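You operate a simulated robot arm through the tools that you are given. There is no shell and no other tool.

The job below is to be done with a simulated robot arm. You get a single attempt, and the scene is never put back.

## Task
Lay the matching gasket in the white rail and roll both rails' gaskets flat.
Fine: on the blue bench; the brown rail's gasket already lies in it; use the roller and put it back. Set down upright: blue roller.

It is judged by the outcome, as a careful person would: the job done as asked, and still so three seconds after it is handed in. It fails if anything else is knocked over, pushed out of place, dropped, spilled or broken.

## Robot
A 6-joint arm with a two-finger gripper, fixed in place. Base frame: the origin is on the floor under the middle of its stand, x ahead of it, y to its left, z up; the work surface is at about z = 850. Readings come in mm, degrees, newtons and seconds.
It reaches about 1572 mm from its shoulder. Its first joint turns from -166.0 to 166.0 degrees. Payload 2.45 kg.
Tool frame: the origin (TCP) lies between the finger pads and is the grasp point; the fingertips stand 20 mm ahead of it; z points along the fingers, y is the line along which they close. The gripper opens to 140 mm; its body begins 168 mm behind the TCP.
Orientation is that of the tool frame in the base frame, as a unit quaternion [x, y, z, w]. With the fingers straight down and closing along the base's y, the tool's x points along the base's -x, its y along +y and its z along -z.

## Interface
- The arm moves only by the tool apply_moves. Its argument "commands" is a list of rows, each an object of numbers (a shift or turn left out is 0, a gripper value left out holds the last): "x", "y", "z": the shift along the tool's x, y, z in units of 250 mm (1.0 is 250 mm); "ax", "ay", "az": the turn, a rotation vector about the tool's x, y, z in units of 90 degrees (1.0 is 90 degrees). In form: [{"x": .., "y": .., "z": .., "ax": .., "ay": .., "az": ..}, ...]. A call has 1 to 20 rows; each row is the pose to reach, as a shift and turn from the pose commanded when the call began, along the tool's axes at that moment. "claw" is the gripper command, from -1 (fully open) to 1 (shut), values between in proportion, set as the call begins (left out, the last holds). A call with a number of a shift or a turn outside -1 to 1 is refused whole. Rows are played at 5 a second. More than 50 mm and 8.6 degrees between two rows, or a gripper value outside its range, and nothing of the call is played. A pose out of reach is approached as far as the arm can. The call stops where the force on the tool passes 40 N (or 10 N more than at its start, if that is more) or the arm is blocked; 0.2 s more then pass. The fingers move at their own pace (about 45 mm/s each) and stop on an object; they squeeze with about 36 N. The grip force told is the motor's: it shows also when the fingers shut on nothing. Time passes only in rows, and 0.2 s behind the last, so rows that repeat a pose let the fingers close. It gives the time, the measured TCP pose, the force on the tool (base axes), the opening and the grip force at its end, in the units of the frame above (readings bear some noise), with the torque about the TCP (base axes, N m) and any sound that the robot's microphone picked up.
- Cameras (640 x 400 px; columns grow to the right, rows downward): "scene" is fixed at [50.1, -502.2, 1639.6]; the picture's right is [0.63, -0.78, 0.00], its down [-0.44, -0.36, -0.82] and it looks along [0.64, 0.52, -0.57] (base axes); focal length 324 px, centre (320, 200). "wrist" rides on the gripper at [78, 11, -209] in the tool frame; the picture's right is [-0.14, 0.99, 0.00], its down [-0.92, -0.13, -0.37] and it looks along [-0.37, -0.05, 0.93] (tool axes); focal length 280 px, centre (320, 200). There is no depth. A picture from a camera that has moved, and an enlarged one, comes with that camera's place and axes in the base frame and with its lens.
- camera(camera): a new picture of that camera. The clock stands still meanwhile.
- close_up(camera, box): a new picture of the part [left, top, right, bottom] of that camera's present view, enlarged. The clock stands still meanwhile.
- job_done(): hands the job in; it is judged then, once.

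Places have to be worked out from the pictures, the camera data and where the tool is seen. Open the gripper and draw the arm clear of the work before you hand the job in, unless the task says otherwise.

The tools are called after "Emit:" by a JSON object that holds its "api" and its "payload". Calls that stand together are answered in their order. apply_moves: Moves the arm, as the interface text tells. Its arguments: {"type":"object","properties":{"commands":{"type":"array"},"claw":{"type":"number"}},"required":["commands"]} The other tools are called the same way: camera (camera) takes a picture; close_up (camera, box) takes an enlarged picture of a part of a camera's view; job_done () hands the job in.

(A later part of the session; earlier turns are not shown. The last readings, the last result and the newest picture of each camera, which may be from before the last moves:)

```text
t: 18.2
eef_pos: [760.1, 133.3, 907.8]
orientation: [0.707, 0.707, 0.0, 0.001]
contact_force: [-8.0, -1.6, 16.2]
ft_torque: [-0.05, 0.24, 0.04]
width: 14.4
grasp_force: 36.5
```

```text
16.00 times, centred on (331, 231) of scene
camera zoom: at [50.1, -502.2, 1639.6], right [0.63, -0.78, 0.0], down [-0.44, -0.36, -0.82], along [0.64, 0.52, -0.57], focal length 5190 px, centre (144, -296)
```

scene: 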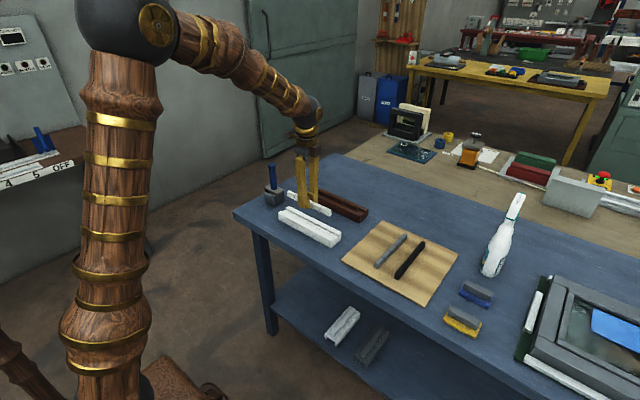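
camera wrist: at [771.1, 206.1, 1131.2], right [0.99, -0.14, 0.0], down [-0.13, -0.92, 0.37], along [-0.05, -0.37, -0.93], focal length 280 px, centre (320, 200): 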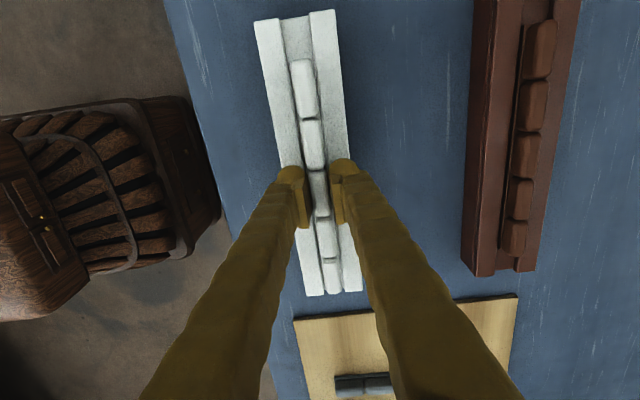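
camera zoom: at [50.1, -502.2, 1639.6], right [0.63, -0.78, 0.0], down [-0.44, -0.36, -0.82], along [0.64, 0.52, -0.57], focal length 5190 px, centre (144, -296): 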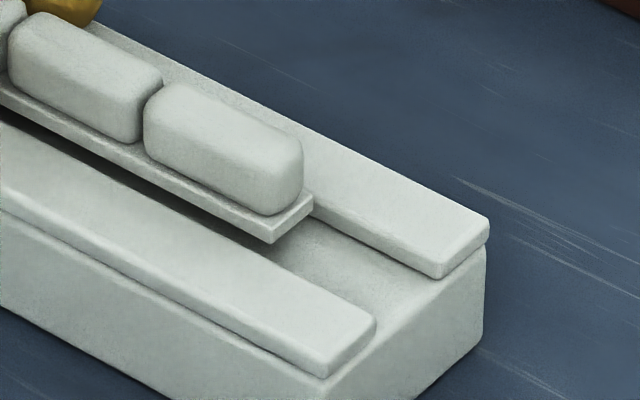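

Torque suggests the load is shared near the fingers' plane. I take sharper views to see whether it's the fingertips or the gasket base that touches the strips.

Emit:
{"api": "close_up", "payload": {"camera": "scene", "box": [304, 214, 318, 224]}}

Emit:
{"api": "close_up", "payload": {"camera": "scene", "box": [323, 230, 341, 248]}}

Emit:
{"api": "camera", "payload": {"camera": "wrist"}}

Emit:
{"api": "close_up", "payload": {"camera": "wrist", "box": [270, 140, 366, 200]}}

Emit:
{"api": "close_up", "payload": {"camera": "scene", "box": [276, 196, 304, 216]}}

```text
16.00 times, centred on (311, 219) of scene
camera zoom: at [50.1, -502.2, 1639.6], right [0.63, -0.78, 0.0], down [-0.44, -0.36, -0.82], along [0.64, 0.52, -0.57], focal length 5190 px, centre (464, -104)
```

zoom: 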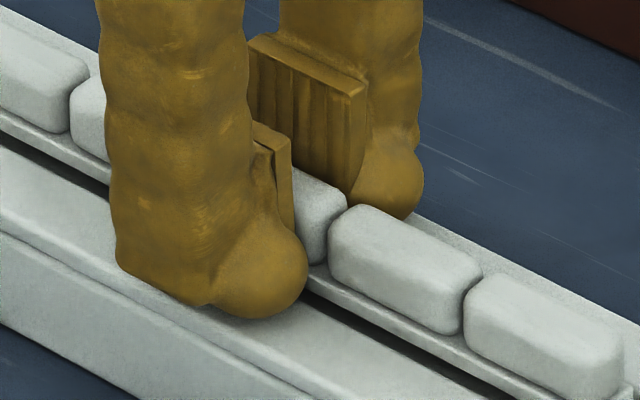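

```text
16.00 times, centred on (332, 239) of scene
camera zoom: at [50.1, -502.2, 1639.6], right [0.63, -0.78, 0.0], down [-0.44, -0.36, -0.82], along [0.64, 0.52, -0.57], focal length 5190 px, centre (128, -424)
```

zoom: 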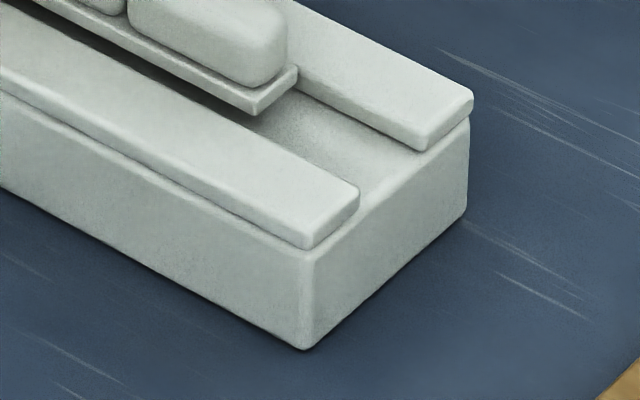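

```text
taken
camera wrist: at [769.3, 211.0, 1116.2], right [0.99, -0.14, 0.0], down [-0.13, -0.92, 0.37], along [-0.05, -0.36, -0.93], focal length 280 px, centre (320, 200)
```

wrist: 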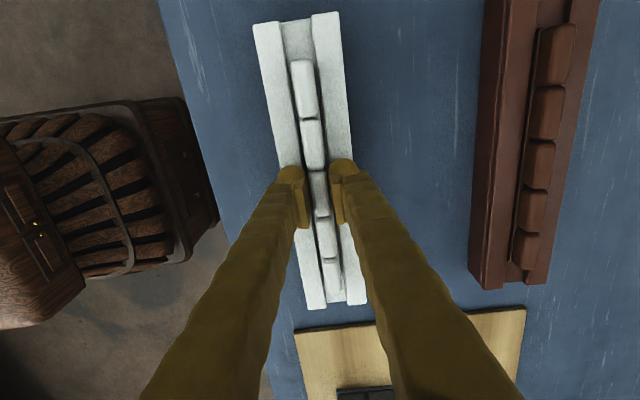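

```text
6.67 times, centred on (318, 170) of wrist
camera zoom: at [769.3, 211.0, 1116.2], right [0.99, -0.14, 0.0], down [-0.13, -0.92, 0.37], along [-0.05, -0.36, -0.93], focal length 1869 px, centre (333, 400)
```

zoom: 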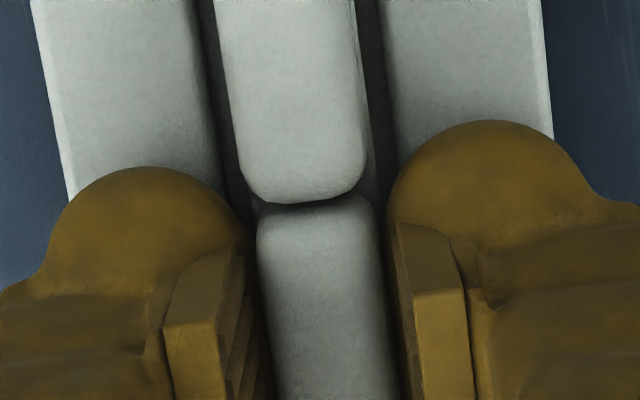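

```text
16.00 times, centred on (290, 206) of scene
camera zoom: at [50.1, -502.2, 1639.6], right [0.63, -0.78, 0.0], down [-0.44, -0.36, -0.82], along [0.64, 0.52, -0.57], focal length 5190 px, centre (800, 104)
```

zoom: 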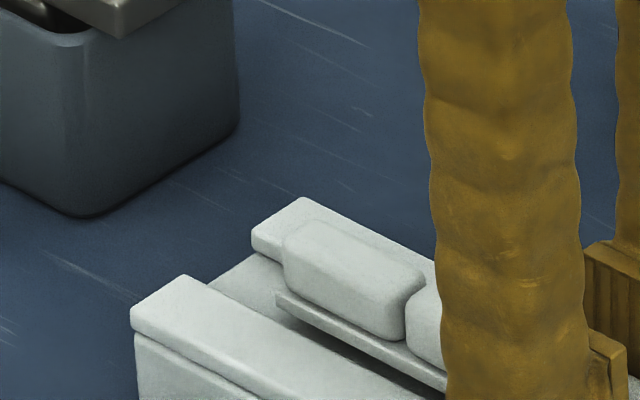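

The rail is about 34 mm high, so the fingertips rest on the strips with the gasket centred above the groove. I unload the tips by lifting about 1 mm and read the force.

Emit:
{"api": "apply_moves", "payload": {"commands": [{"z": -0.004}, {"z": -0.004}, {"z": -0.004}]}}

Emit:
{"api": "close_up", "payload": {"camera": "scene", "box": [299, 209, 323, 227]}}

```text
t: 19.0
eef_pos: [760.4, 132.9, 906.4]
orientation: [0.707, 0.707, 0.0, 0.001]
contact_force: [-5.7, 4.0, 7.7]
ft_torque: [0.05, 0.17, -0.06]
width: 14.6
grasp_force: 36.0
```

```text
16.00 times, centred on (311, 218) of scene
camera zoom: at [50.1, -502.2, 1639.6], right [0.63, -0.78, 0.0], down [-0.44, -0.36, -0.82], along [0.64, 0.52, -0.57], focal length 5190 px, centre (464, -88)
```

zoom: 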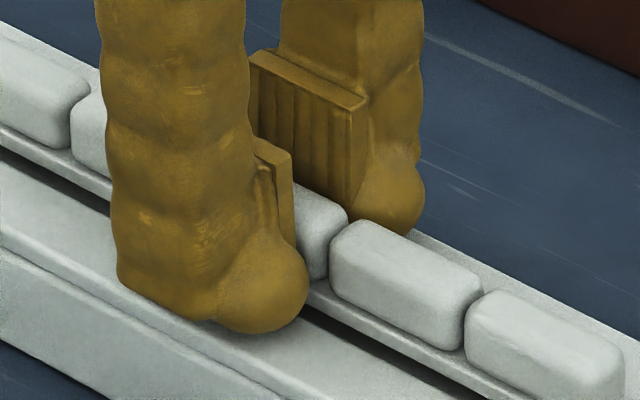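

Still 7.7 N upward and −5.7 N in x; I lift another 1.5 mm.

Emit:
{"api": "apply_moves", "payload": {"commands": [{"z": -0.003}, {"z": -0.006}, {"z": -0.006}, {"z": -0.006}]}}

Emit:
{"api": "close_up", "payload": {"camera": "scene", "box": [299, 209, 323, 227]}}

Emit:
{"api": "close_up", "payload": {"camera": "wrist", "box": [270, 140, 366, 200]}}

```text
t: 20.0
eef_pos: [760.5, 134.0, 909.5]
orientation: [0.707, 0.707, 0.001, 0.001]
contact_force: [0.5, 0.7, 0.4]
ft_torque: [0.02, -0.01, 0.01]
width: 14.2
grasp_force: 36.2
```

```text
16.00 times, centred on (311, 218) of scene
camera zoom: at [50.1, -502.2, 1639.6], right [0.63, -0.78, 0.0], down [-0.44, -0.36, -0.82], along [0.64, 0.52, -0.57], focal length 5190 px, centre (464, -88)
```

zoom: 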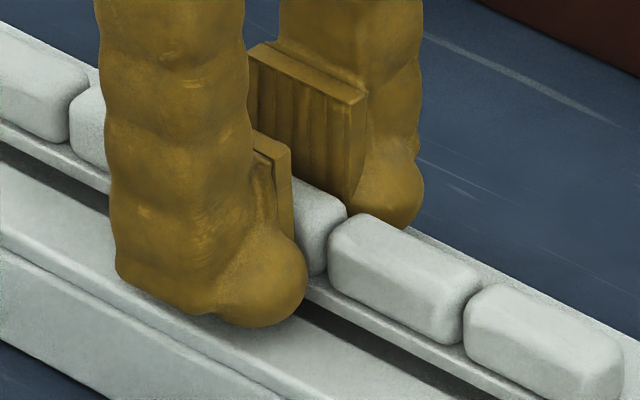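

```text
6.67 times, centred on (318, 170) of wrist
camera zoom: at [769.5, 211.1, 1118.0], right [0.99, -0.14, 0.0], down [-0.13, -0.92, 0.37], along [-0.05, -0.36, -0.93], focal length 1869 px, centre (333, 400)
```

zoom: 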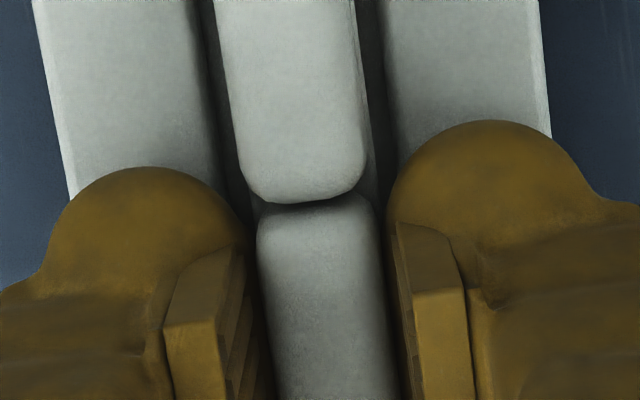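

Unloaded at TCP z≈909; releasing here would drop the gasket ≈9 mm, so I'll regrip it about 5 mm higher first. I carry it to the free bench strip between the rails (x≈850), without turning.

Emit:
{"api": "apply_moves", "payload": {"commands": [{"z": -0.08}, {"z": -0.16}, {"y": 0.12, "z": -0.16}, {"y": 0.24, "z": -0.16}, {"y": 0.36, "z": -0.16}, {"y": 0.36, "z": -0.06}, {"y": 0.36, "z": 0.04}, {"y": 0.36, "z": 0.1}, {"y": 0.36, "z": 0.1}]}}

Emit:
{"api": "camera", "payload": {"camera": "wrist"}}

Emit:
{"api": "close_up", "payload": {"camera": "scene", "box": [280, 180, 376, 240]}}

```text
t: 22.0
eef_pos: [849.4, 133.3, 883.2]
orientation: [0.707, 0.707, 0.001, 0.001]
contact_force: [0.6, 1.1, -1.0]
ft_torque: [0.02, 0.0, 0.03]
width: 14.5
grasp_force: 36.7
```

```text
taken
camera wrist: at [859.0, 210.7, 1093.2], right [0.99, -0.14, 0.0], down [-0.13, -0.92, 0.37], along [-0.05, -0.36, -0.93], focal length 280 px, centre (320, 200)
```

wrist: 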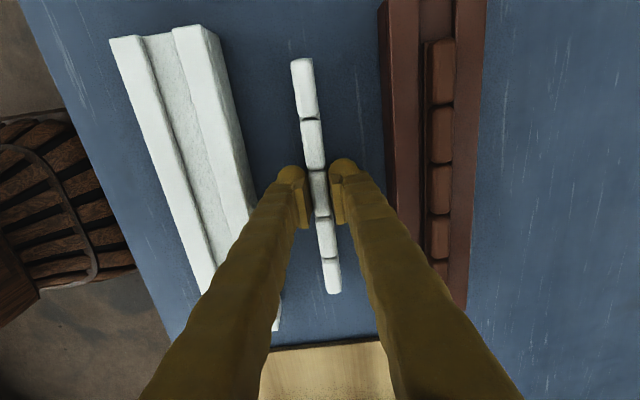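

```text
6.67 times, centred on (328, 210) of scene
camera zoom: at [50.1, -502.2, 1639.6], right [0.63, -0.78, 0.0], down [-0.44, -0.36, -0.82], along [0.64, 0.52, -0.57], focal length 2163 px, centre (267, 133)
```

zoom: 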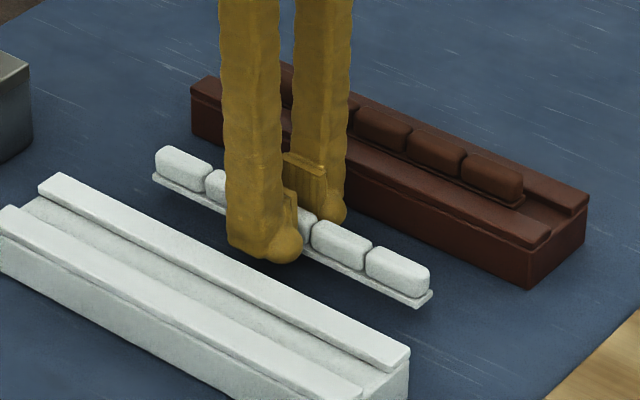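

Clear of both rails. I lower in small steps until the gasket (or tips) just touches the bench.

Emit:
{"api": "apply_moves", "payload": {"commands": [{"z": 0.008}, {"z": 0.016}, {"z": 0.024}, {"z": 0.024}]}}

Emit:
{"api": "close_up", "payload": {"camera": "scene", "box": [312, 208, 352, 232]}}

```text
t: 23.0
eef_pos: [850.7, 133.5, 877.4]
orientation: [0.707, 0.707, 0.0, 0.001]
contact_force: [-0.3, 0.0, -1.1]
ft_torque: [0.02, 0.0, -0.01]
width: 14.3
grasp_force: 36.0
```

```text
16.00 times, centred on (332, 220) of scene
camera zoom: at [50.1, -502.2, 1639.6], right [0.63, -0.78, 0.0], down [-0.44, -0.36, -0.82], along [0.64, 0.52, -0.57], focal length 5190 px, centre (128, -120)
```

zoom: 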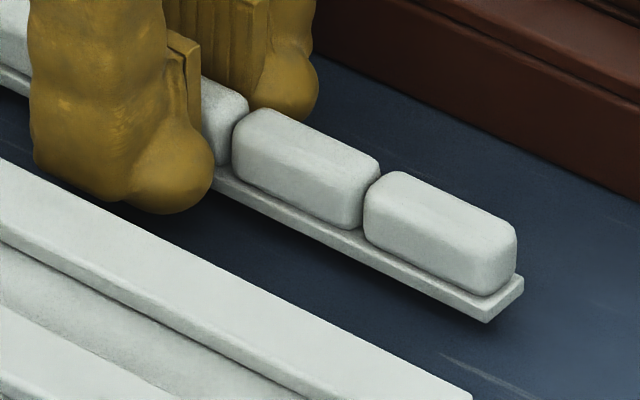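

No contact yet; I continue lowering in ~1 mm steps.

Emit:
{"api": "apply_moves", "payload": {"commands": [{"z": 0.004}, {"z": 0.008}, {"z": 0.008}]}}

Emit:
{"api": "apply_moves", "payload": {"commands": [{"z": 0.002}, {"z": 0.004}, {"z": 0.004}]}}

```text
t: 23.8
eef_pos: [850.2, 133.6, 875.1]
orientation: [0.707, 0.707, 0.0, 0.0]
contact_force: [0.3, 0.2, -0.7]
ft_torque: [0.01, -0.01, -0.02]
width: 14.5
grasp_force: 35.5
```

```text
t: 24.6
eef_pos: [849.3, 132.1, 874.8]
orientation: [0.707, 0.707, 0.001, 0.001]
contact_force: [0.0, 0.1, -0.5]
ft_torque: [0.03, 0.01, -0.02]
width: 14.5
grasp_force: 35.7
```

Still free; I go on lowering 1 mm at a time.

Emit:
{"api": "apply_moves", "payload": {"commands": [{"z": 0.002}, {"z": 0.004}, {"z": 0.004}]}}

Emit:
{"api": "apply_moves", "payload": {"commands": [{"z": 0.002}, {"z": 0.004}, {"z": 0.004}]}}

Emit:
{"api": "close_up", "payload": {"camera": "scene", "box": [312, 208, 352, 232]}}

```text
t: 25.4
eef_pos: [851.0, 134.5, 873.2]
orientation: [0.707, 0.707, 0.001, 0.0]
contact_force: [0.5, 0.6, -0.3]
ft_torque: [0.01, 0.01, 0.04]
width: 14.6
grasp_force: 35.9
```

```text
t: 26.2
eef_pos: [850.1, 132.0, 873.2]
orientation: [0.707, 0.707, 0.001, 0.001]
contact_force: [-0.4, 0.5, -0.5]
ft_torque: [0.0, 0.0, -0.01]
width: 14.4
grasp_force: 35.7
```

```text
16.00 times, centred on (332, 220) of scene
camera zoom: at [50.1, -502.2, 1639.6], right [0.63, -0.78, 0.0], down [-0.44, -0.36, -0.82], along [0.64, 0.52, -0.57], focal length 5190 px, centre (128, -120)
```

zoom: 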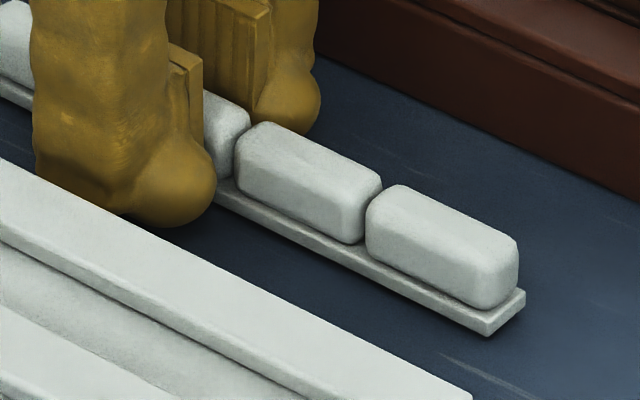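

Very close to the bench; two more 1 mm steps.

Emit:
{"api": "apply_moves", "payload": {"commands": [{"z": 0.002}, {"z": 0.004}, {"z": 0.004}]}}

Emit:
{"api": "close_up", "payload": {"camera": "scene", "box": [312, 208, 352, 232]}}

Emit:
{"api": "close_up", "payload": {"camera": "scene", "box": [298, 198, 322, 216]}}

```text
t: 27.0
eef_pos: [851.0, 132.3, 871.3]
orientation: [0.708, 0.707, 0.001, 0.001]
contact_force: [-0.6, 0.0, -0.4]
ft_torque: [0.03, -0.03, -0.01]
width: 14.2
grasp_force: 36.3
```

```text
16.00 times, centred on (332, 220) of scene
camera zoom: at [50.1, -502.2, 1639.6], right [0.63, -0.78, 0.0], down [-0.44, -0.36, -0.82], along [0.64, 0.52, -0.57], focal length 5190 px, centre (128, -120)
```

zoom: 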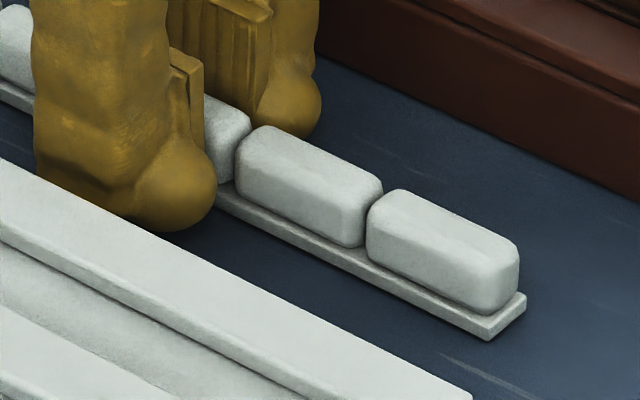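

```text
16.00 times, centred on (310, 207) of scene
camera zoom: at [50.1, -502.2, 1639.6], right [0.63, -0.78, 0.0], down [-0.44, -0.36, -0.82], along [0.64, 0.52, -0.57], focal length 5190 px, centre (480, 88)
```

zoom: 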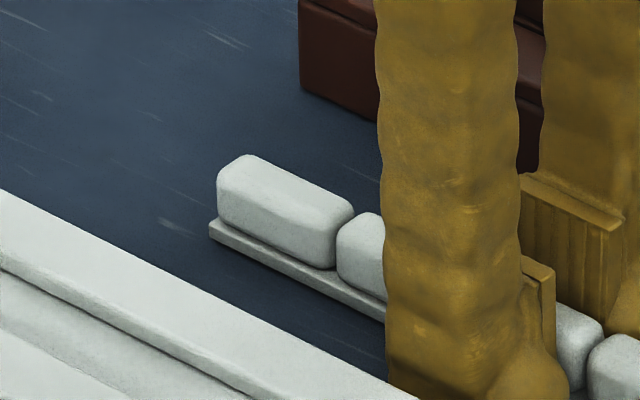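

Still free at TCP z≈871.5; keep stepping down 1 mm at a time.

Emit:
{"api": "apply_moves", "payload": {"commands": [{"z": 0.002}, {"z": 0.004}, {"z": 0.004}]}}

Emit:
{"api": "apply_moves", "payload": {"commands": [{"z": 0.002}, {"z": 0.004}, {"z": 0.004}]}}

Emit:
{"api": "close_up", "payload": {"camera": "scene", "box": [312, 208, 352, 232]}}

```text
t: 27.8
eef_pos: [849.7, 132.7, 870.7]
orientation: [0.707, 0.707, 0.0, 0.001]
contact_force: [-0.1, 0.1, -0.5]
ft_torque: [-0.02, 0.02, -0.02]
width: 14.4
grasp_force: 36.7
```

```text
t: 28.6
eef_pos: [851.1, 133.8, 870.3]
orientation: [0.707, 0.707, 0.001, 0.001]
contact_force: [-1.6, 2.4, 18.9]
ft_torque: [0.07, 0.06, -0.01]
width: 14.6
grasp_force: 35.9
```

```text
16.00 times, centred on (332, 220) of scene
camera zoom: at [50.1, -502.2, 1639.6], right [0.63, -0.78, 0.0], down [-0.44, -0.36, -0.82], along [0.64, 0.52, -0.57], focal length 5190 px, centre (128, -120)
```

zoom: 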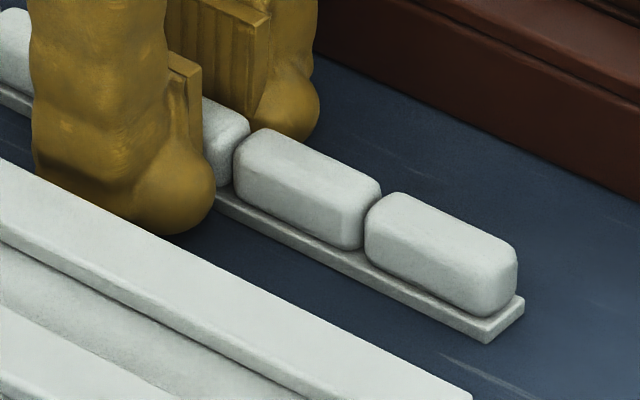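

The bench is reached at TCP z≈870 (18.9 N). I relieve the pressure slightly and open the gripper to about 30 mm so the gasket rests on the bench.

Emit:
{"api": "apply_moves", "payload": {"commands": [{"z": -0.004}, {"z": -0.004}]}}

Emit:
{"api": "apply_moves", "payload": {"commands": [{"z": 0}, {"z": 0}, {"z": 0}, {"z": 0}], "claw": 0.57}}

Emit:
{"api": "close_up", "payload": {"camera": "scene", "box": [298, 196, 350, 232]}}

Emit:
{"api": "close_up", "payload": {"camera": "wrist", "box": [270, 130, 366, 200]}}

```text
t: 29.2
eef_pos: [850.1, 133.4, 870.1]
orientation: [0.708, 0.707, 0.0, 0.001]
contact_force: [2.3, 0.7, 4.9]
ft_torque: [0.0, -0.1, 0.0]
width: 14.5
grasp_force: 36.1
```

```text
t: 30.2
eef_pos: [852.2, 133.6, 870.6]
orientation: [0.707, 0.707, 0.001, 0.001]
contact_force: [0.4, -0.2, 0.4]
ft_torque: [-0.01, -0.02, -0.05]
width: 30.0
grasp_force: 0.1
```

```text
11.11 times, centred on (324, 214) of scene
camera zoom: at [50.1, -502.2, 1639.6], right [0.63, -0.78, 0.0], down [-0.44, -0.36, -0.82], along [0.64, 0.52, -0.57], focal length 3604 px, centre (276, 44)
```

zoom: 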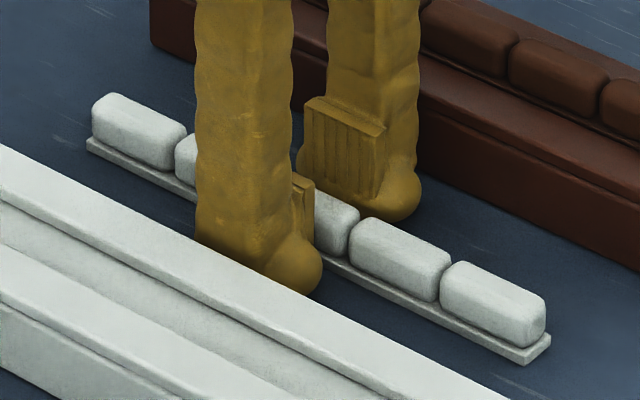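

```text
5.71 times, centred on (318, 165) of wrist
camera zoom: at [859.7, 211.2, 1080.5], right [0.99, -0.14, 0.0], down [-0.13, -0.92, 0.37], along [-0.05, -0.36, -0.93], focal length 1602 px, centre (331, 400)
```

zoom: 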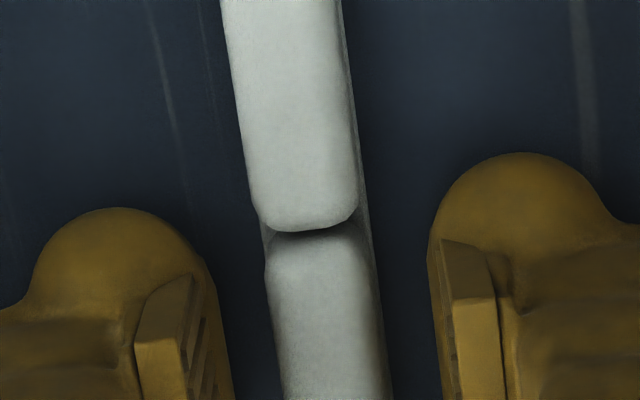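

The gasket rests on the bench. I raise the fingers about 5 mm and regrip.

Emit:
{"api": "apply_moves", "payload": {"commands": [{"z": -0.01}, {"z": -0.02}, {"z": -0.02}]}}

Emit:
{"api": "apply_moves", "payload": {"commands": [{"z": 0}, {"z": 0}, {"z": 0}, {"z": 0}], "claw": 1}}

Emit:
{"api": "close_up", "payload": {"camera": "scene", "box": [298, 196, 350, 232]}}

Emit:
{"api": "close_up", "payload": {"camera": "wrist", "box": [270, 130, 366, 200]}}

```text
t: 31.0
eef_pos: [850.2, 134.1, 875.9]
orientation: [0.707, 0.707, 0.001, 0.001]
contact_force: [-0.7, -0.8, 0.9]
ft_torque: [-0.01, -0.05, 0.0]
width: 30.1
grasp_force: 0.0
```

```text
t: 32.0
eef_pos: [849.7, 131.8, 875.7]
orientation: [0.707, 0.708, 0.0, 0.001]
contact_force: [0.6, 0.2, 0.3]
ft_torque: [0.01, 0.01, -0.01]
width: 14.4
grasp_force: 36.1
```

```text
11.11 times, centred on (324, 214) of scene
camera zoom: at [50.1, -502.2, 1639.6], right [0.63, -0.78, 0.0], down [-0.44, -0.36, -0.82], along [0.64, 0.52, -0.57], focal length 3604 px, centre (276, 44)
```

zoom: 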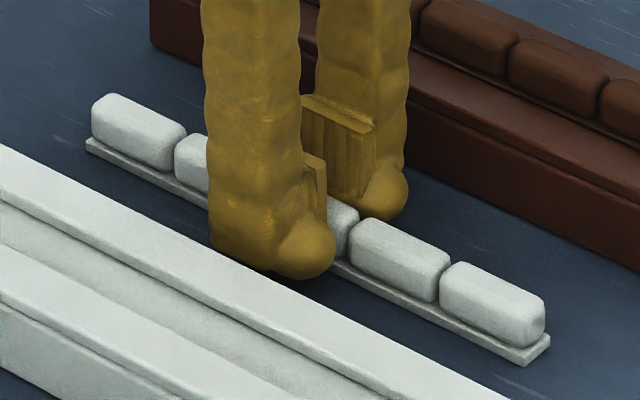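

```text
5.71 times, centred on (318, 165) of wrist
camera zoom: at [859.3, 211.0, 1085.3], right [0.99, -0.14, 0.0], down [-0.13, -0.92, 0.37], along [-0.05, -0.36, -0.93], focal length 1602 px, centre (331, 400)
```

zoom: 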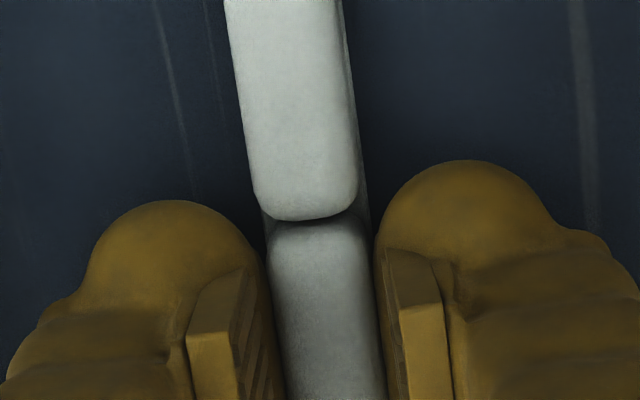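

Regripped 5 mm higher. I lift, carry it back over the white rail (−90 mm in x) and hover at TCP z≈918 to verify alignment.

Emit:
{"api": "apply_moves", "payload": {"commands": [{"z": -0.05}, {"z": -0.15}, {"z": -0.28}, {"y": -0.12, "z": -0.28}, {"y": -0.24, "z": -0.28}, {"y": -0.36, "z": -0.28}, {"y": -0.36, "z": -0.22}, {"y": -0.36, "z": -0.17}, {"y": -0.36, "z": -0.17}, {"y": -0.36, "z": -0.17}]}}

Emit:
{"api": "close_up", "payload": {"camera": "wrist", "box": [250, 0, 378, 80]}}

Emit:
{"api": "close_up", "payload": {"camera": "wrist", "box": [280, 235, 376, 305]}}

Emit:
{"api": "close_up", "payload": {"camera": "scene", "box": [295, 205, 343, 245]}}

```text
t: 34.2
eef_pos: [760.2, 132.6, 919.0]
orientation: [0.707, 0.707, 0.0, 0.001]
contact_force: [0.0, 0.3, -0.7]
ft_torque: [-0.03, 0.0, -0.01]
width: 14.2
grasp_force: 35.6
```

```text
5.00 times, centred on (314, 40) of wrist
camera zoom: at [769.8, 210.9, 1128.2], right [0.99, -0.14, 0.0], down [-0.13, -0.92, 0.37], along [-0.05, -0.36, -0.93], focal length 1402 px, centre (350, 1000)
```

zoom: 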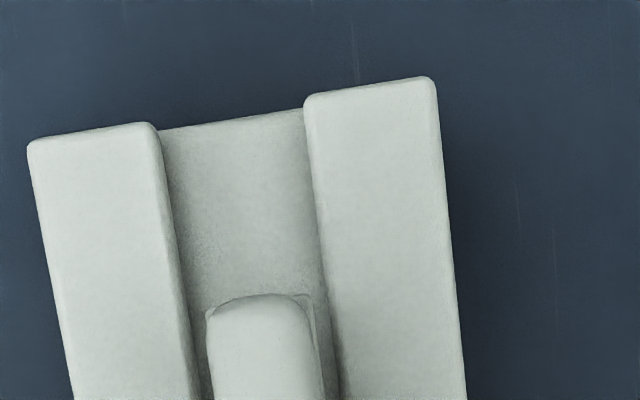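

```text
5.71 times, centred on (328, 270) of wrist
camera zoom: at [769.8, 210.9, 1128.2], right [0.99, -0.14, 0.0], down [-0.13, -0.92, 0.37], along [-0.05, -0.36, -0.93], focal length 1602 px, centre (274, -200)
```

zoom: 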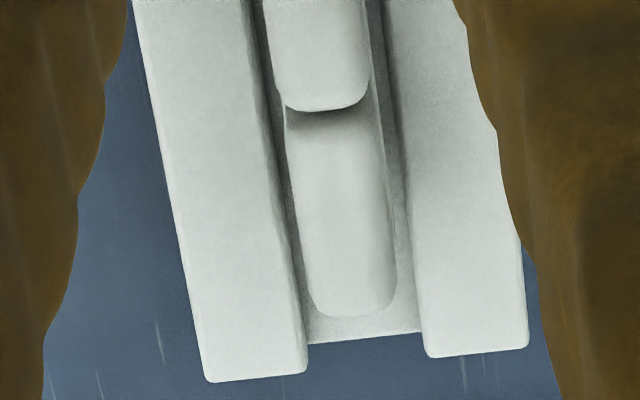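

```text
10.00 times, centred on (319, 225) of scene
camera zoom: at [50.1, -502.2, 1639.6], right [0.63, -0.78, 0.0], down [-0.44, -0.36, -0.82], along [0.64, 0.52, -0.57], focal length 3244 px, centre (330, -50)
```

zoom: 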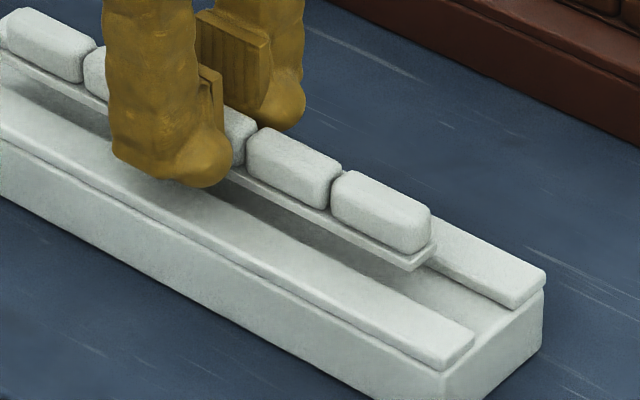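

Alignment is within about 1 mm; I apply a small correction (−0.5 mm in x, 0.4° yaw) and lower to TCP z≈910, just above tip contact.

Emit:
{"api": "apply_moves", "payload": {"commands": [{"y": -0.002, "az": -0.004, "z": 0.012}, {"y": -0.002, "az": -0.004, "z": 0.024}, {"y": -0.002, "az": -0.004, "z": 0.034}, {"y": -0.002, "az": -0.004, "z": 0.034}]}}

Emit:
{"api": "close_up", "payload": {"camera": "wrist", "box": [250, 0, 378, 80]}}

Emit:
{"api": "close_up", "payload": {"camera": "wrist", "box": [280, 235, 376, 305]}}

Emit:
{"api": "close_up", "payload": {"camera": "scene", "box": [295, 205, 343, 245]}}

```text
t: 35.2
eef_pos: [760.5, 134.3, 911.6]
orientation: [0.705, 0.709, 0.001, 0.0]
contact_force: [-0.1, -0.4, -0.1]
ft_torque: [-0.01, -0.04, -0.02]
width: 14.3
grasp_force: 35.8
```

```text
5.00 times, centred on (314, 40) of wrist
camera zoom: at [769.0, 211.2, 1120.2], right [0.99, -0.13, 0.0], down [-0.12, -0.92, 0.37], along [-0.05, -0.37, -0.93], focal length 1402 px, centre (350, 1000)
```

zoom: 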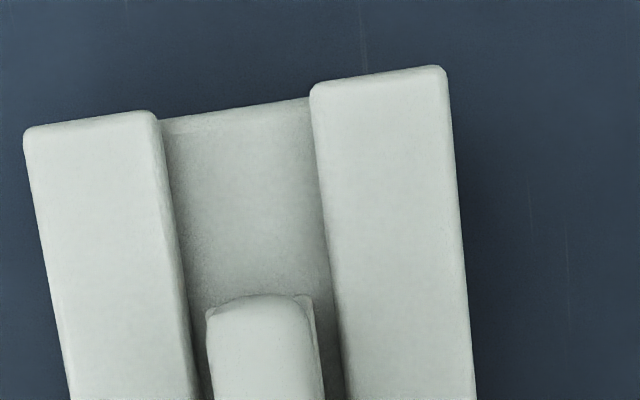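

```text
5.71 times, centred on (328, 270) of wrist
camera zoom: at [769.0, 211.2, 1120.2], right [0.99, -0.13, 0.0], down [-0.12, -0.92, 0.37], along [-0.05, -0.37, -0.93], focal length 1602 px, centre (274, -200)
```

zoom: 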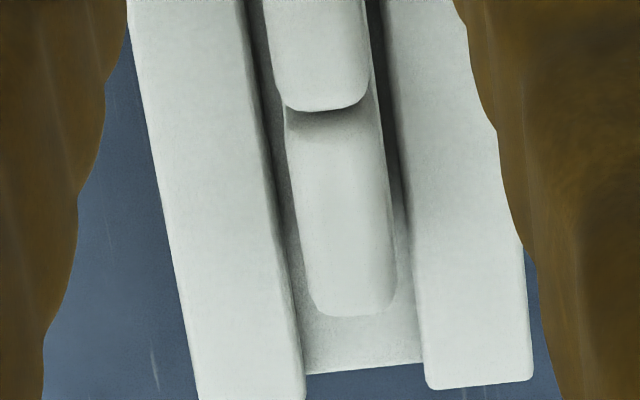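

```text
10.00 times, centred on (319, 225) of scene
camera zoom: at [50.1, -502.2, 1639.6], right [0.63, -0.78, 0.0], down [-0.44, -0.36, -0.82], along [0.64, 0.52, -0.57], focal length 3244 px, centre (330, -50)
```

zoom: 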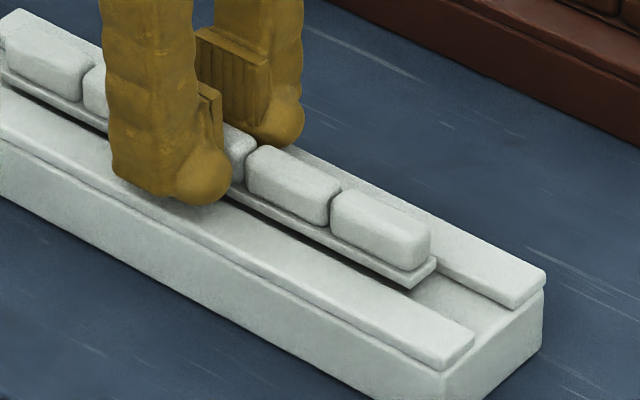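

Well centred (≈0.3 mm). I lower 2 mm more to just above contact.

Emit:
{"api": "apply_moves", "payload": {"commands": [{"z": 0.004}, {"z": 0.008}, {"z": 0.008}]}}

Emit:
{"api": "close_up", "payload": {"camera": "scene", "box": [299, 209, 323, 227]}}

Emit:
{"api": "close_up", "payload": {"camera": "scene", "box": [323, 224, 347, 244]}}

```text
t: 36.0
eef_pos: [760.0, 132.2, 908.7]
orientation: [0.705, 0.709, 0.001, 0.001]
contact_force: [0.3, -0.5, -0.4]
ft_torque: [0.0, -0.02, 0.0]
width: 14.1
grasp_force: 36.1
```

```text
16.00 times, centred on (311, 218) of scene
camera zoom: at [50.1, -502.2, 1639.6], right [0.63, -0.78, 0.0], down [-0.44, -0.36, -0.82], along [0.64, 0.52, -0.57], focal length 5190 px, centre (464, -88)
```

zoom: 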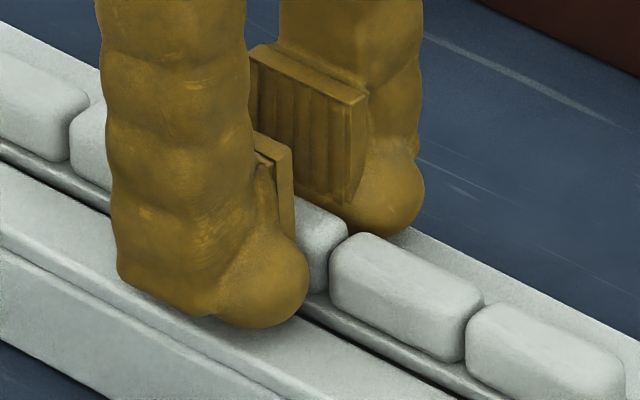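

```text
16.00 times, centred on (335, 234) of scene
camera zoom: at [50.1, -502.2, 1639.6], right [0.63, -0.78, 0.0], down [-0.44, -0.36, -0.82], along [0.64, 0.52, -0.57], focal length 5190 px, centre (80, -344)
```

zoom: 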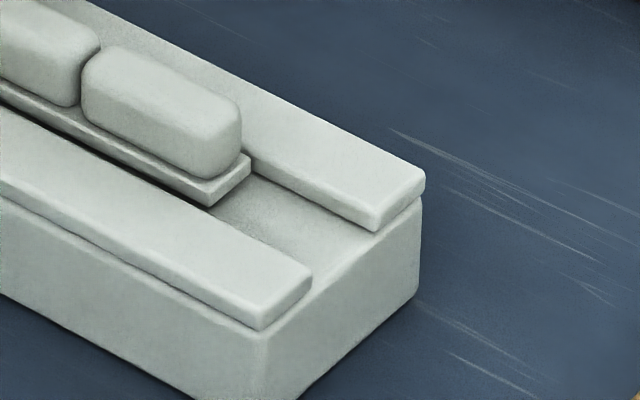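

No contact yet; image shows ~2 mm to tip contact. I lower 1.25 mm more.

Emit:
{"api": "apply_moves", "payload": {"commands": [{"z": 0.0025}, {"z": 0.005}, {"z": 0.005}]}}

Emit:
{"api": "close_up", "payload": {"camera": "scene", "box": [323, 224, 347, 244]}}

```text
t: 36.8
eef_pos: [759.2, 132.2, 907.4]
orientation: [0.706, 0.709, 0.001, 0.0]
contact_force: [-0.1, 0.5, -0.9]
ft_torque: [-0.02, 0.0, -0.03]
width: 14.3
grasp_force: 35.9
```

```text
16.00 times, centred on (335, 234) of scene
camera zoom: at [50.1, -502.2, 1639.6], right [0.63, -0.78, 0.0], down [-0.44, -0.36, -0.82], along [0.64, 0.52, -0.57], focal length 5190 px, centre (80, -344)
```

zoom: 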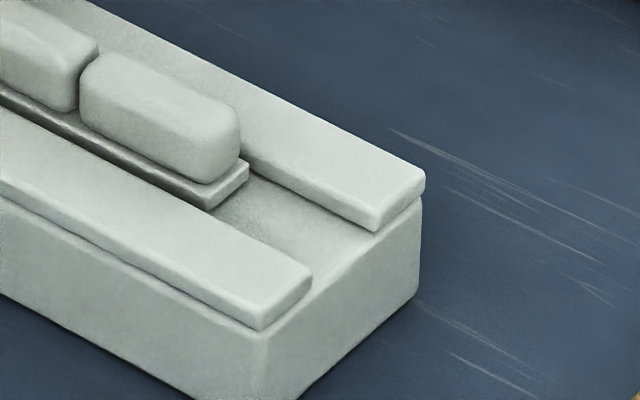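

Still free; I step down another 1 mm, twice, watching the force.

Emit:
{"api": "apply_moves", "payload": {"commands": [{"z": 0.002}, {"z": 0.004}, {"z": 0.004}]}}

Emit:
{"api": "apply_moves", "payload": {"commands": [{"z": 0.002}, {"z": 0.004}, {"z": 0.004}]}}

Emit:
{"api": "close_up", "payload": {"camera": "scene", "box": [323, 224, 347, 244]}}

```text
t: 37.6
eef_pos: [759.5, 133.2, 907.2]
orientation: [0.705, 0.709, 0.001, 0.001]
contact_force: [-11.3, -0.7, 26.5]
ft_torque: [-0.02, 0.36, 0.04]
width: 14.4
grasp_force: 35.9
```

```text
t: 38.0
eef_pos: [759.7, 133.0, 906.6]
orientation: [0.705, 0.71, 0.001, 0.001]
contact_force: [-4.4, 0.0, 6.8]
ft_torque: [-0.02, 0.18, 0.04]
width: 14.3
grasp_force: 35.9
stopped in row 2: the force on the tool passed its limit at 43 N (the readings are from after the stop); the commanded pose is now the measured one
```

```text
16.00 times, centred on (335, 234) of scene
camera zoom: at [50.1, -502.2, 1639.6], right [0.63, -0.78, 0.0], down [-0.44, -0.36, -0.82], along [0.64, 0.52, -0.57], focal length 5190 px, centre (80, -344)
```

zoom: 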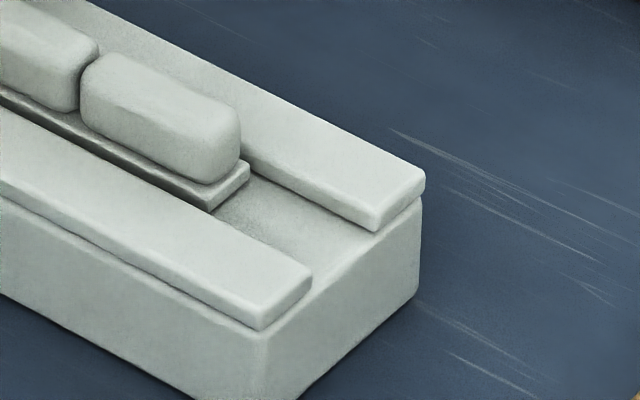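

Tips touch the strips at TCP z≈907; gasket base is already down between the strips. I lift about 1.25 mm to unload, then open only slightly so the pads guide the short settling into the groove.

Emit:
{"api": "apply_moves", "payload": {"commands": [{"z": -0.005}, {"z": -0.005}, {"z": -0.005}]}}

Emit:
{"api": "apply_moves", "payload": {"commands": [{"z": 0}, {"z": 0}, {"z": 0}, {"z": 0}], "claw": 0.77}}

Emit:
{"api": "close_up", "payload": {"camera": "scene", "box": [323, 224, 347, 244]}}

Emit:
{"api": "close_up", "payload": {"camera": "scene", "box": [270, 190, 350, 250]}}

Emit:
{"api": "close_up", "payload": {"camera": "wrist", "box": [240, 0, 400, 100]}}

```text
t: 38.8
eef_pos: [759.5, 134.0, 907.6]
orientation: [0.705, 0.709, 0.002, 0.0]
contact_force: [0.1, -0.3, 0.6]
ft_torque: [-0.02, -0.03, 0.01]
width: 14.4
grasp_force: 35.7
```

```text
t: 39.8
eef_pos: [759.2, 133.7, 908.4]
orientation: [0.705, 0.709, 0.001, 0.001]
contact_force: [0.6, -0.6, -0.8]
ft_torque: [-0.03, 0.0, -0.03]
width: 16.1
grasp_force: 0.0
```

```text
16.00 times, centred on (335, 234) of scene
camera zoom: at [50.1, -502.2, 1639.6], right [0.63, -0.78, 0.0], down [-0.44, -0.36, -0.82], along [0.64, 0.52, -0.57], focal length 5190 px, centre (80, -344)
```

zoom: 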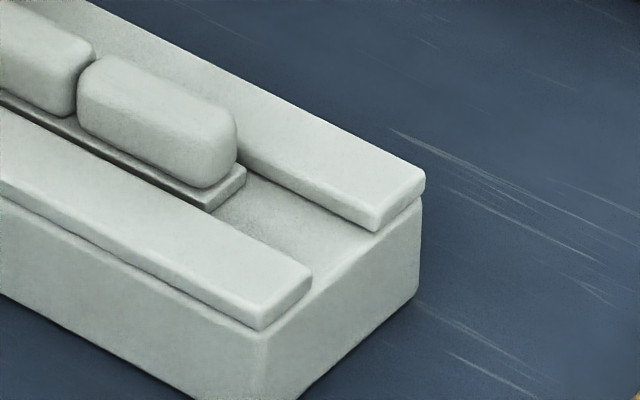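

```text
6.67 times, centred on (310, 220) of scene
camera zoom: at [50.1, -502.2, 1639.6], right [0.63, -0.78, 0.0], down [-0.44, -0.36, -0.82], along [0.64, 0.52, -0.57], focal length 2163 px, centre (387, 67)
```

zoom: 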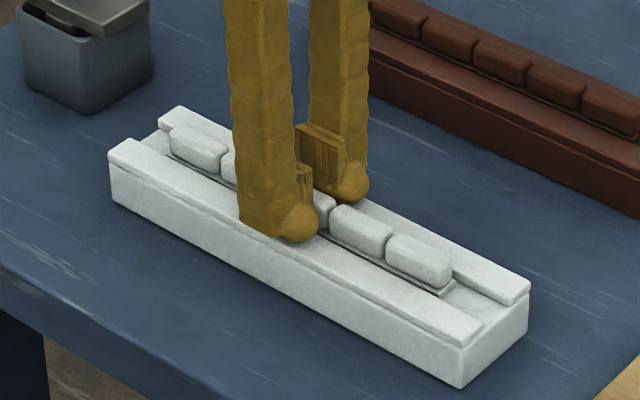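

```text
4.00 times, centred on (320, 50) of wrist
camera zoom: at [767.8, 211.4, 1116.9], right [0.99, -0.13, 0.0], down [-0.12, -0.92, 0.37], along [-0.05, -0.36, -0.93], focal length 1122 px, centre (320, 800)
```

zoom: 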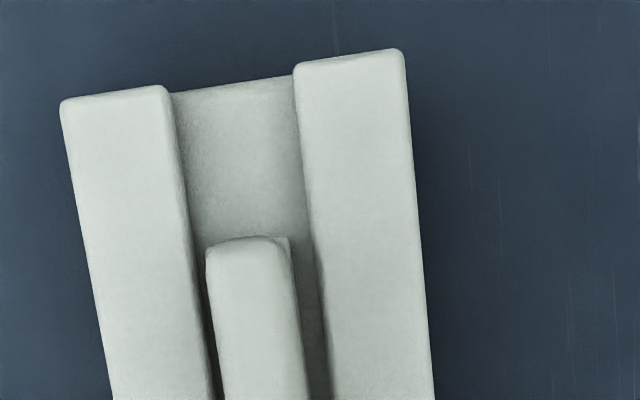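

The gasket has settled between the strips. I open to ~28 mm and rise 60 mm to inspect.

Emit:
{"api": "apply_moves", "payload": {"commands": [{"z": 0}, {"z": 0}, {"z": -0.02}, {"z": -0.06}, {"z": -0.12}, {"z": -0.2}, {"z": -0.28}, {"z": -0.28}], "claw": 0.6}}

Emit:
{"api": "close_up", "payload": {"camera": "wrist", "box": [220, 0, 420, 300]}}

Emit:
{"api": "close_up", "payload": {"camera": "scene", "box": [270, 195, 350, 250]}}

Emit:
{"api": "close_up", "payload": {"camera": "scene", "box": [315, 220, 347, 244]}}

Emit:
{"api": "close_up", "payload": {"camera": "scene", "box": [275, 196, 307, 220]}}

```text
t: 41.6
eef_pos: [759.9, 134.1, 979.1]
orientation: [0.706, 0.709, 0.001, 0.001]
contact_force: [0.7, -0.5, 0.2]
ft_torque: [0.0, 0.01, 0.02]
width: 28.1
grasp_force: 0.1
```

```text
1.33 times, centred on (320, 150) of wrist
camera zoom: at [768.7, 211.7, 1188.1], right [0.99, -0.13, 0.0], down [-0.12, -0.92, 0.37], along [-0.05, -0.36, -0.93], focal length 374 px, centre (320, 267)
```

zoom: 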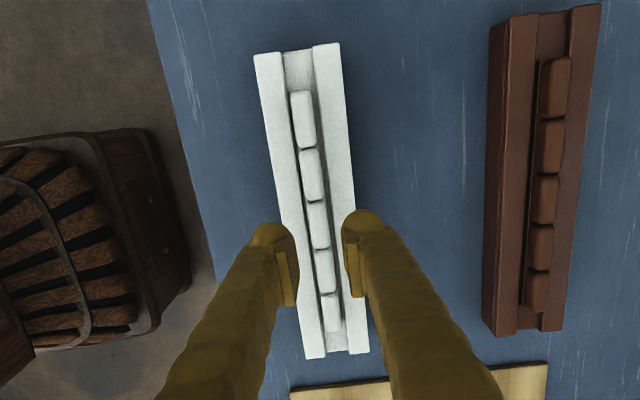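

```text
7.27 times, centred on (310, 222) of scene
camera zoom: at [50.1, -502.2, 1639.6], right [0.63, -0.78, 0.0], down [-0.44, -0.36, -0.82], along [0.64, 0.52, -0.57], focal length 2359 px, centre (393, 36)
```

zoom: 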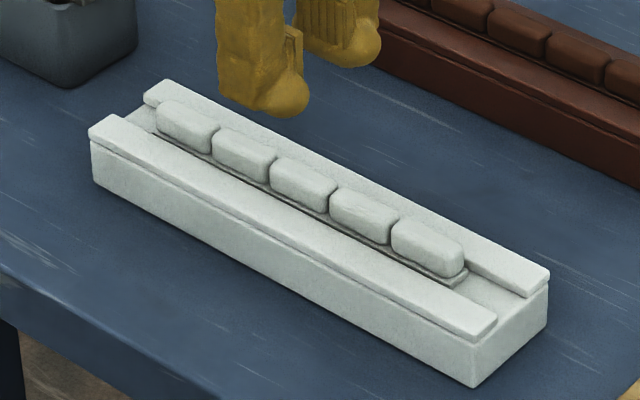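

```text
16.00 times, centred on (331, 232) of scene
camera zoom: at [50.1, -502.2, 1639.6], right [0.63, -0.78, 0.0], down [-0.44, -0.36, -0.82], along [0.64, 0.52, -0.57], focal length 5190 px, centre (144, -312)
```

zoom: 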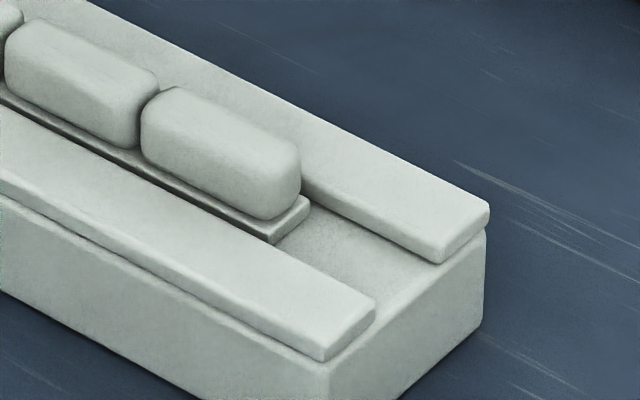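

```text
16.00 times, centred on (291, 208) of scene
camera zoom: at [50.1, -502.2, 1639.6], right [0.63, -0.78, 0.0], down [-0.44, -0.36, -0.82], along [0.64, 0.52, -0.57], focal length 5190 px, centre (784, 72)
```

zoom: 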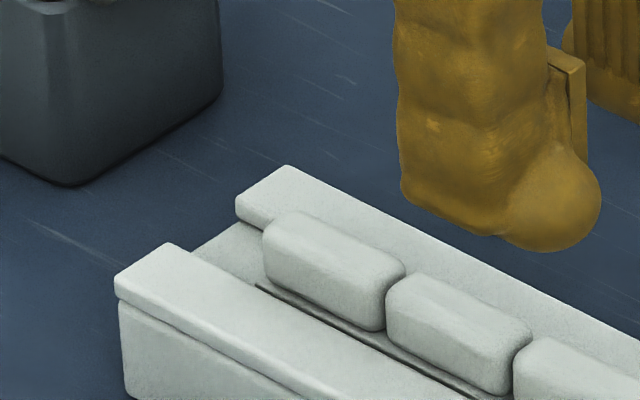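

The white gasket lies seated in the groove just like the brown one. Now I move up and over toward the roller to inspect it before picking it up.

Emit:
{"api": "apply_moves", "payload": {"commands": [{"z": -0.16}, {"z": -0.32}, {"z": -0.484}, {"x": 0.16, "y": 0.08, "z": -0.484}, {"x": 0.32, "y": 0.16, "z": -0.484}, {"x": 0.48, "y": 0.244, "z": -0.484}, {"x": 0.66, "y": 0.244, "z": -0.484}, {"x": 0.84, "y": 0.244, "z": -0.484}, {"x": 1.0, "y": 0.244, "z": -0.484}, {"x": 1.0, "y": 0.244, "z": -0.484}], "claw": 0}}

Emit:
{"api": "camera", "payload": {"camera": "wrist"}}

Emit:
{"api": "close_up", "payload": {"camera": "wrist", "box": [240, 120, 400, 240]}}

```text
t: 43.8
eef_pos: [817.5, 383.4, 1099.4]
orientation: [0.705, 0.709, 0.001, 0.001]
contact_force: [0.0, -0.5, 0.5]
ft_torque: [-0.02, -0.01, 0.01]
width: 69.8
grasp_force: 0.1
```

```text
taken
camera wrist: at [826.4, 461.4, 1308.2], right [0.99, -0.13, 0.0], down [-0.12, -0.92, 0.37], along [-0.05, -0.36, -0.93], focal length 280 px, centre (320, 200)
```

wrist: 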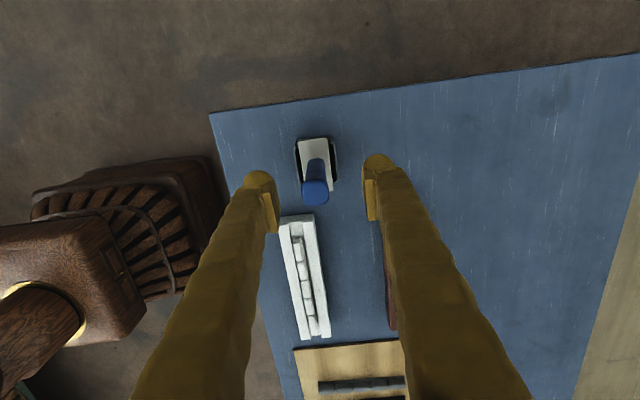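

```text
3.33 times, centred on (320, 180) of wrist
camera zoom: at [826.4, 461.4, 1308.2], right [0.99, -0.13, 0.0], down [-0.12, -0.92, 0.37], along [-0.05, -0.36, -0.93], focal length 935 px, centre (320, 267)
```

zoom: 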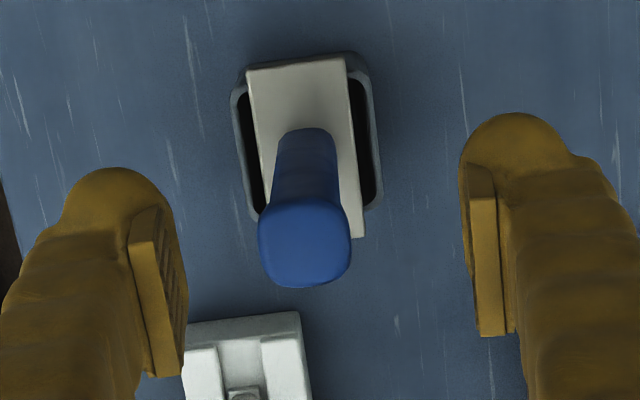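

The handle is ~9 mm in −x and ~24.5 mm in −y of the tool axis. I correct this and lower to TCP z≈1045 (tips at the handle's top) to verify.

Emit:
{"api": "apply_moves", "payload": {"commands": [{"x": -0.05, "y": -0.018}, {"x": -0.098, "y": -0.037}, {"x": -0.098, "y": -0.037, "z": 0.1}, {"x": -0.098, "y": -0.037, "z": 0.2}, {"x": -0.098, "y": -0.037, "z": 0.22}, {"x": -0.098, "y": -0.037, "z": 0.22}]}}

Emit:
{"api": "camera", "payload": {"camera": "wrist"}}

Emit:
{"api": "close_up", "payload": {"camera": "scene", "box": [240, 140, 320, 215]}}

```text
t: 45.2
eef_pos: [808.8, 357.8, 1043.3]
orientation: [0.705, 0.709, 0.001, 0.001]
contact_force: [-0.2, -0.3, -0.1]
ft_torque: [0.01, -0.04, 0.0]
width: 69.8
grasp_force: 0.1
```

```text
taken
camera wrist: at [817.5, 435.7, 1252.2], right [0.99, -0.13, 0.0], down [-0.12, -0.92, 0.37], along [-0.05, -0.37, -0.93], focal length 280 px, centre (320, 200)
```

wrist: 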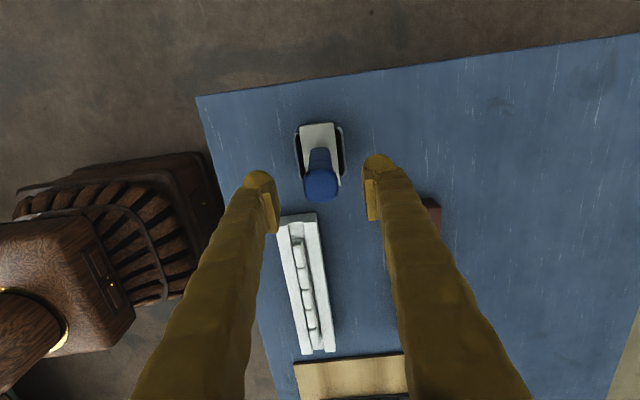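

```text
5.33 times, centred on (280, 178) of scene
camera zoom: at [50.1, -502.2, 1639.6], right [0.63, -0.78, 0.0], down [-0.44, -0.36, -0.82], along [0.64, 0.52, -0.57], focal length 1730 px, centre (533, 320)
```

zoom: 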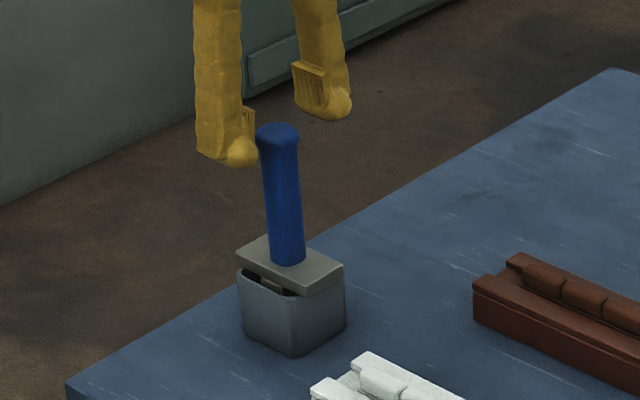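

The handle is centred and vertical between the fingers. I descend to TCP z≈946 and check clearance of the tips to the plate.

Emit:
{"api": "apply_moves", "payload": {"commands": [{"z": 0.1}, {"z": 0.2}, {"z": 0.3}, {"z": 0.36}, {"z": 0.388}, {"z": 0.388}]}}

Emit:
{"api": "close_up", "payload": {"camera": "scene", "box": [250, 160, 306, 202]}}

Emit:
{"api": "close_up", "payload": {"camera": "wrist", "box": [240, 120, 400, 240]}}

```text
t: 46.6
eef_pos: [810.1, 359.7, 946.6]
orientation: [0.706, 0.709, 0.002, 0.001]
contact_force: [0.3, -0.1, 0.2]
ft_torque: [0.0, 0.0, 0.03]
width: 70.0
grasp_force: 0.1
```

```text
9.52 times, centred on (278, 181) of scene
camera zoom: at [50.1, -502.2, 1639.6], right [0.63, -0.78, 0.0], down [-0.44, -0.36, -0.82], along [0.64, 0.52, -0.57], focal length 3089 px, centre (720, 381)
```

zoom: 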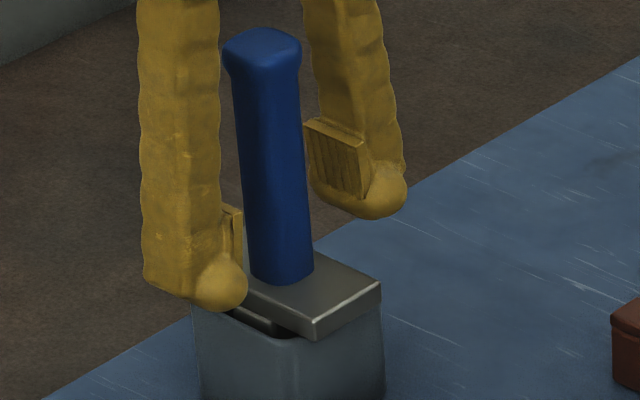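

```text
3.33 times, centred on (320, 180) of wrist
camera zoom: at [818.4, 437.4, 1156.0], right [0.99, -0.13, 0.0], down [-0.12, -0.92, 0.37], along [-0.05, -0.37, -0.93], focal length 935 px, centre (320, 267)
```

zoom: 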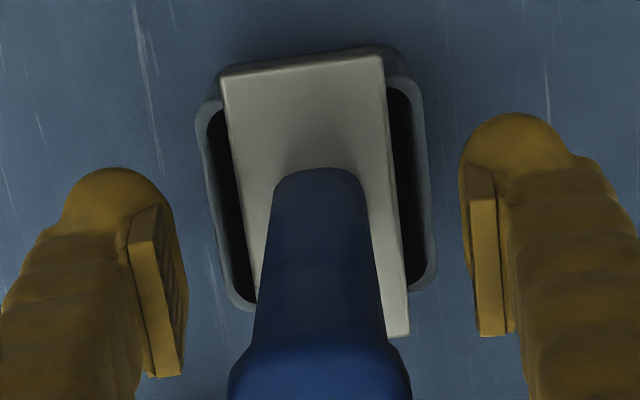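

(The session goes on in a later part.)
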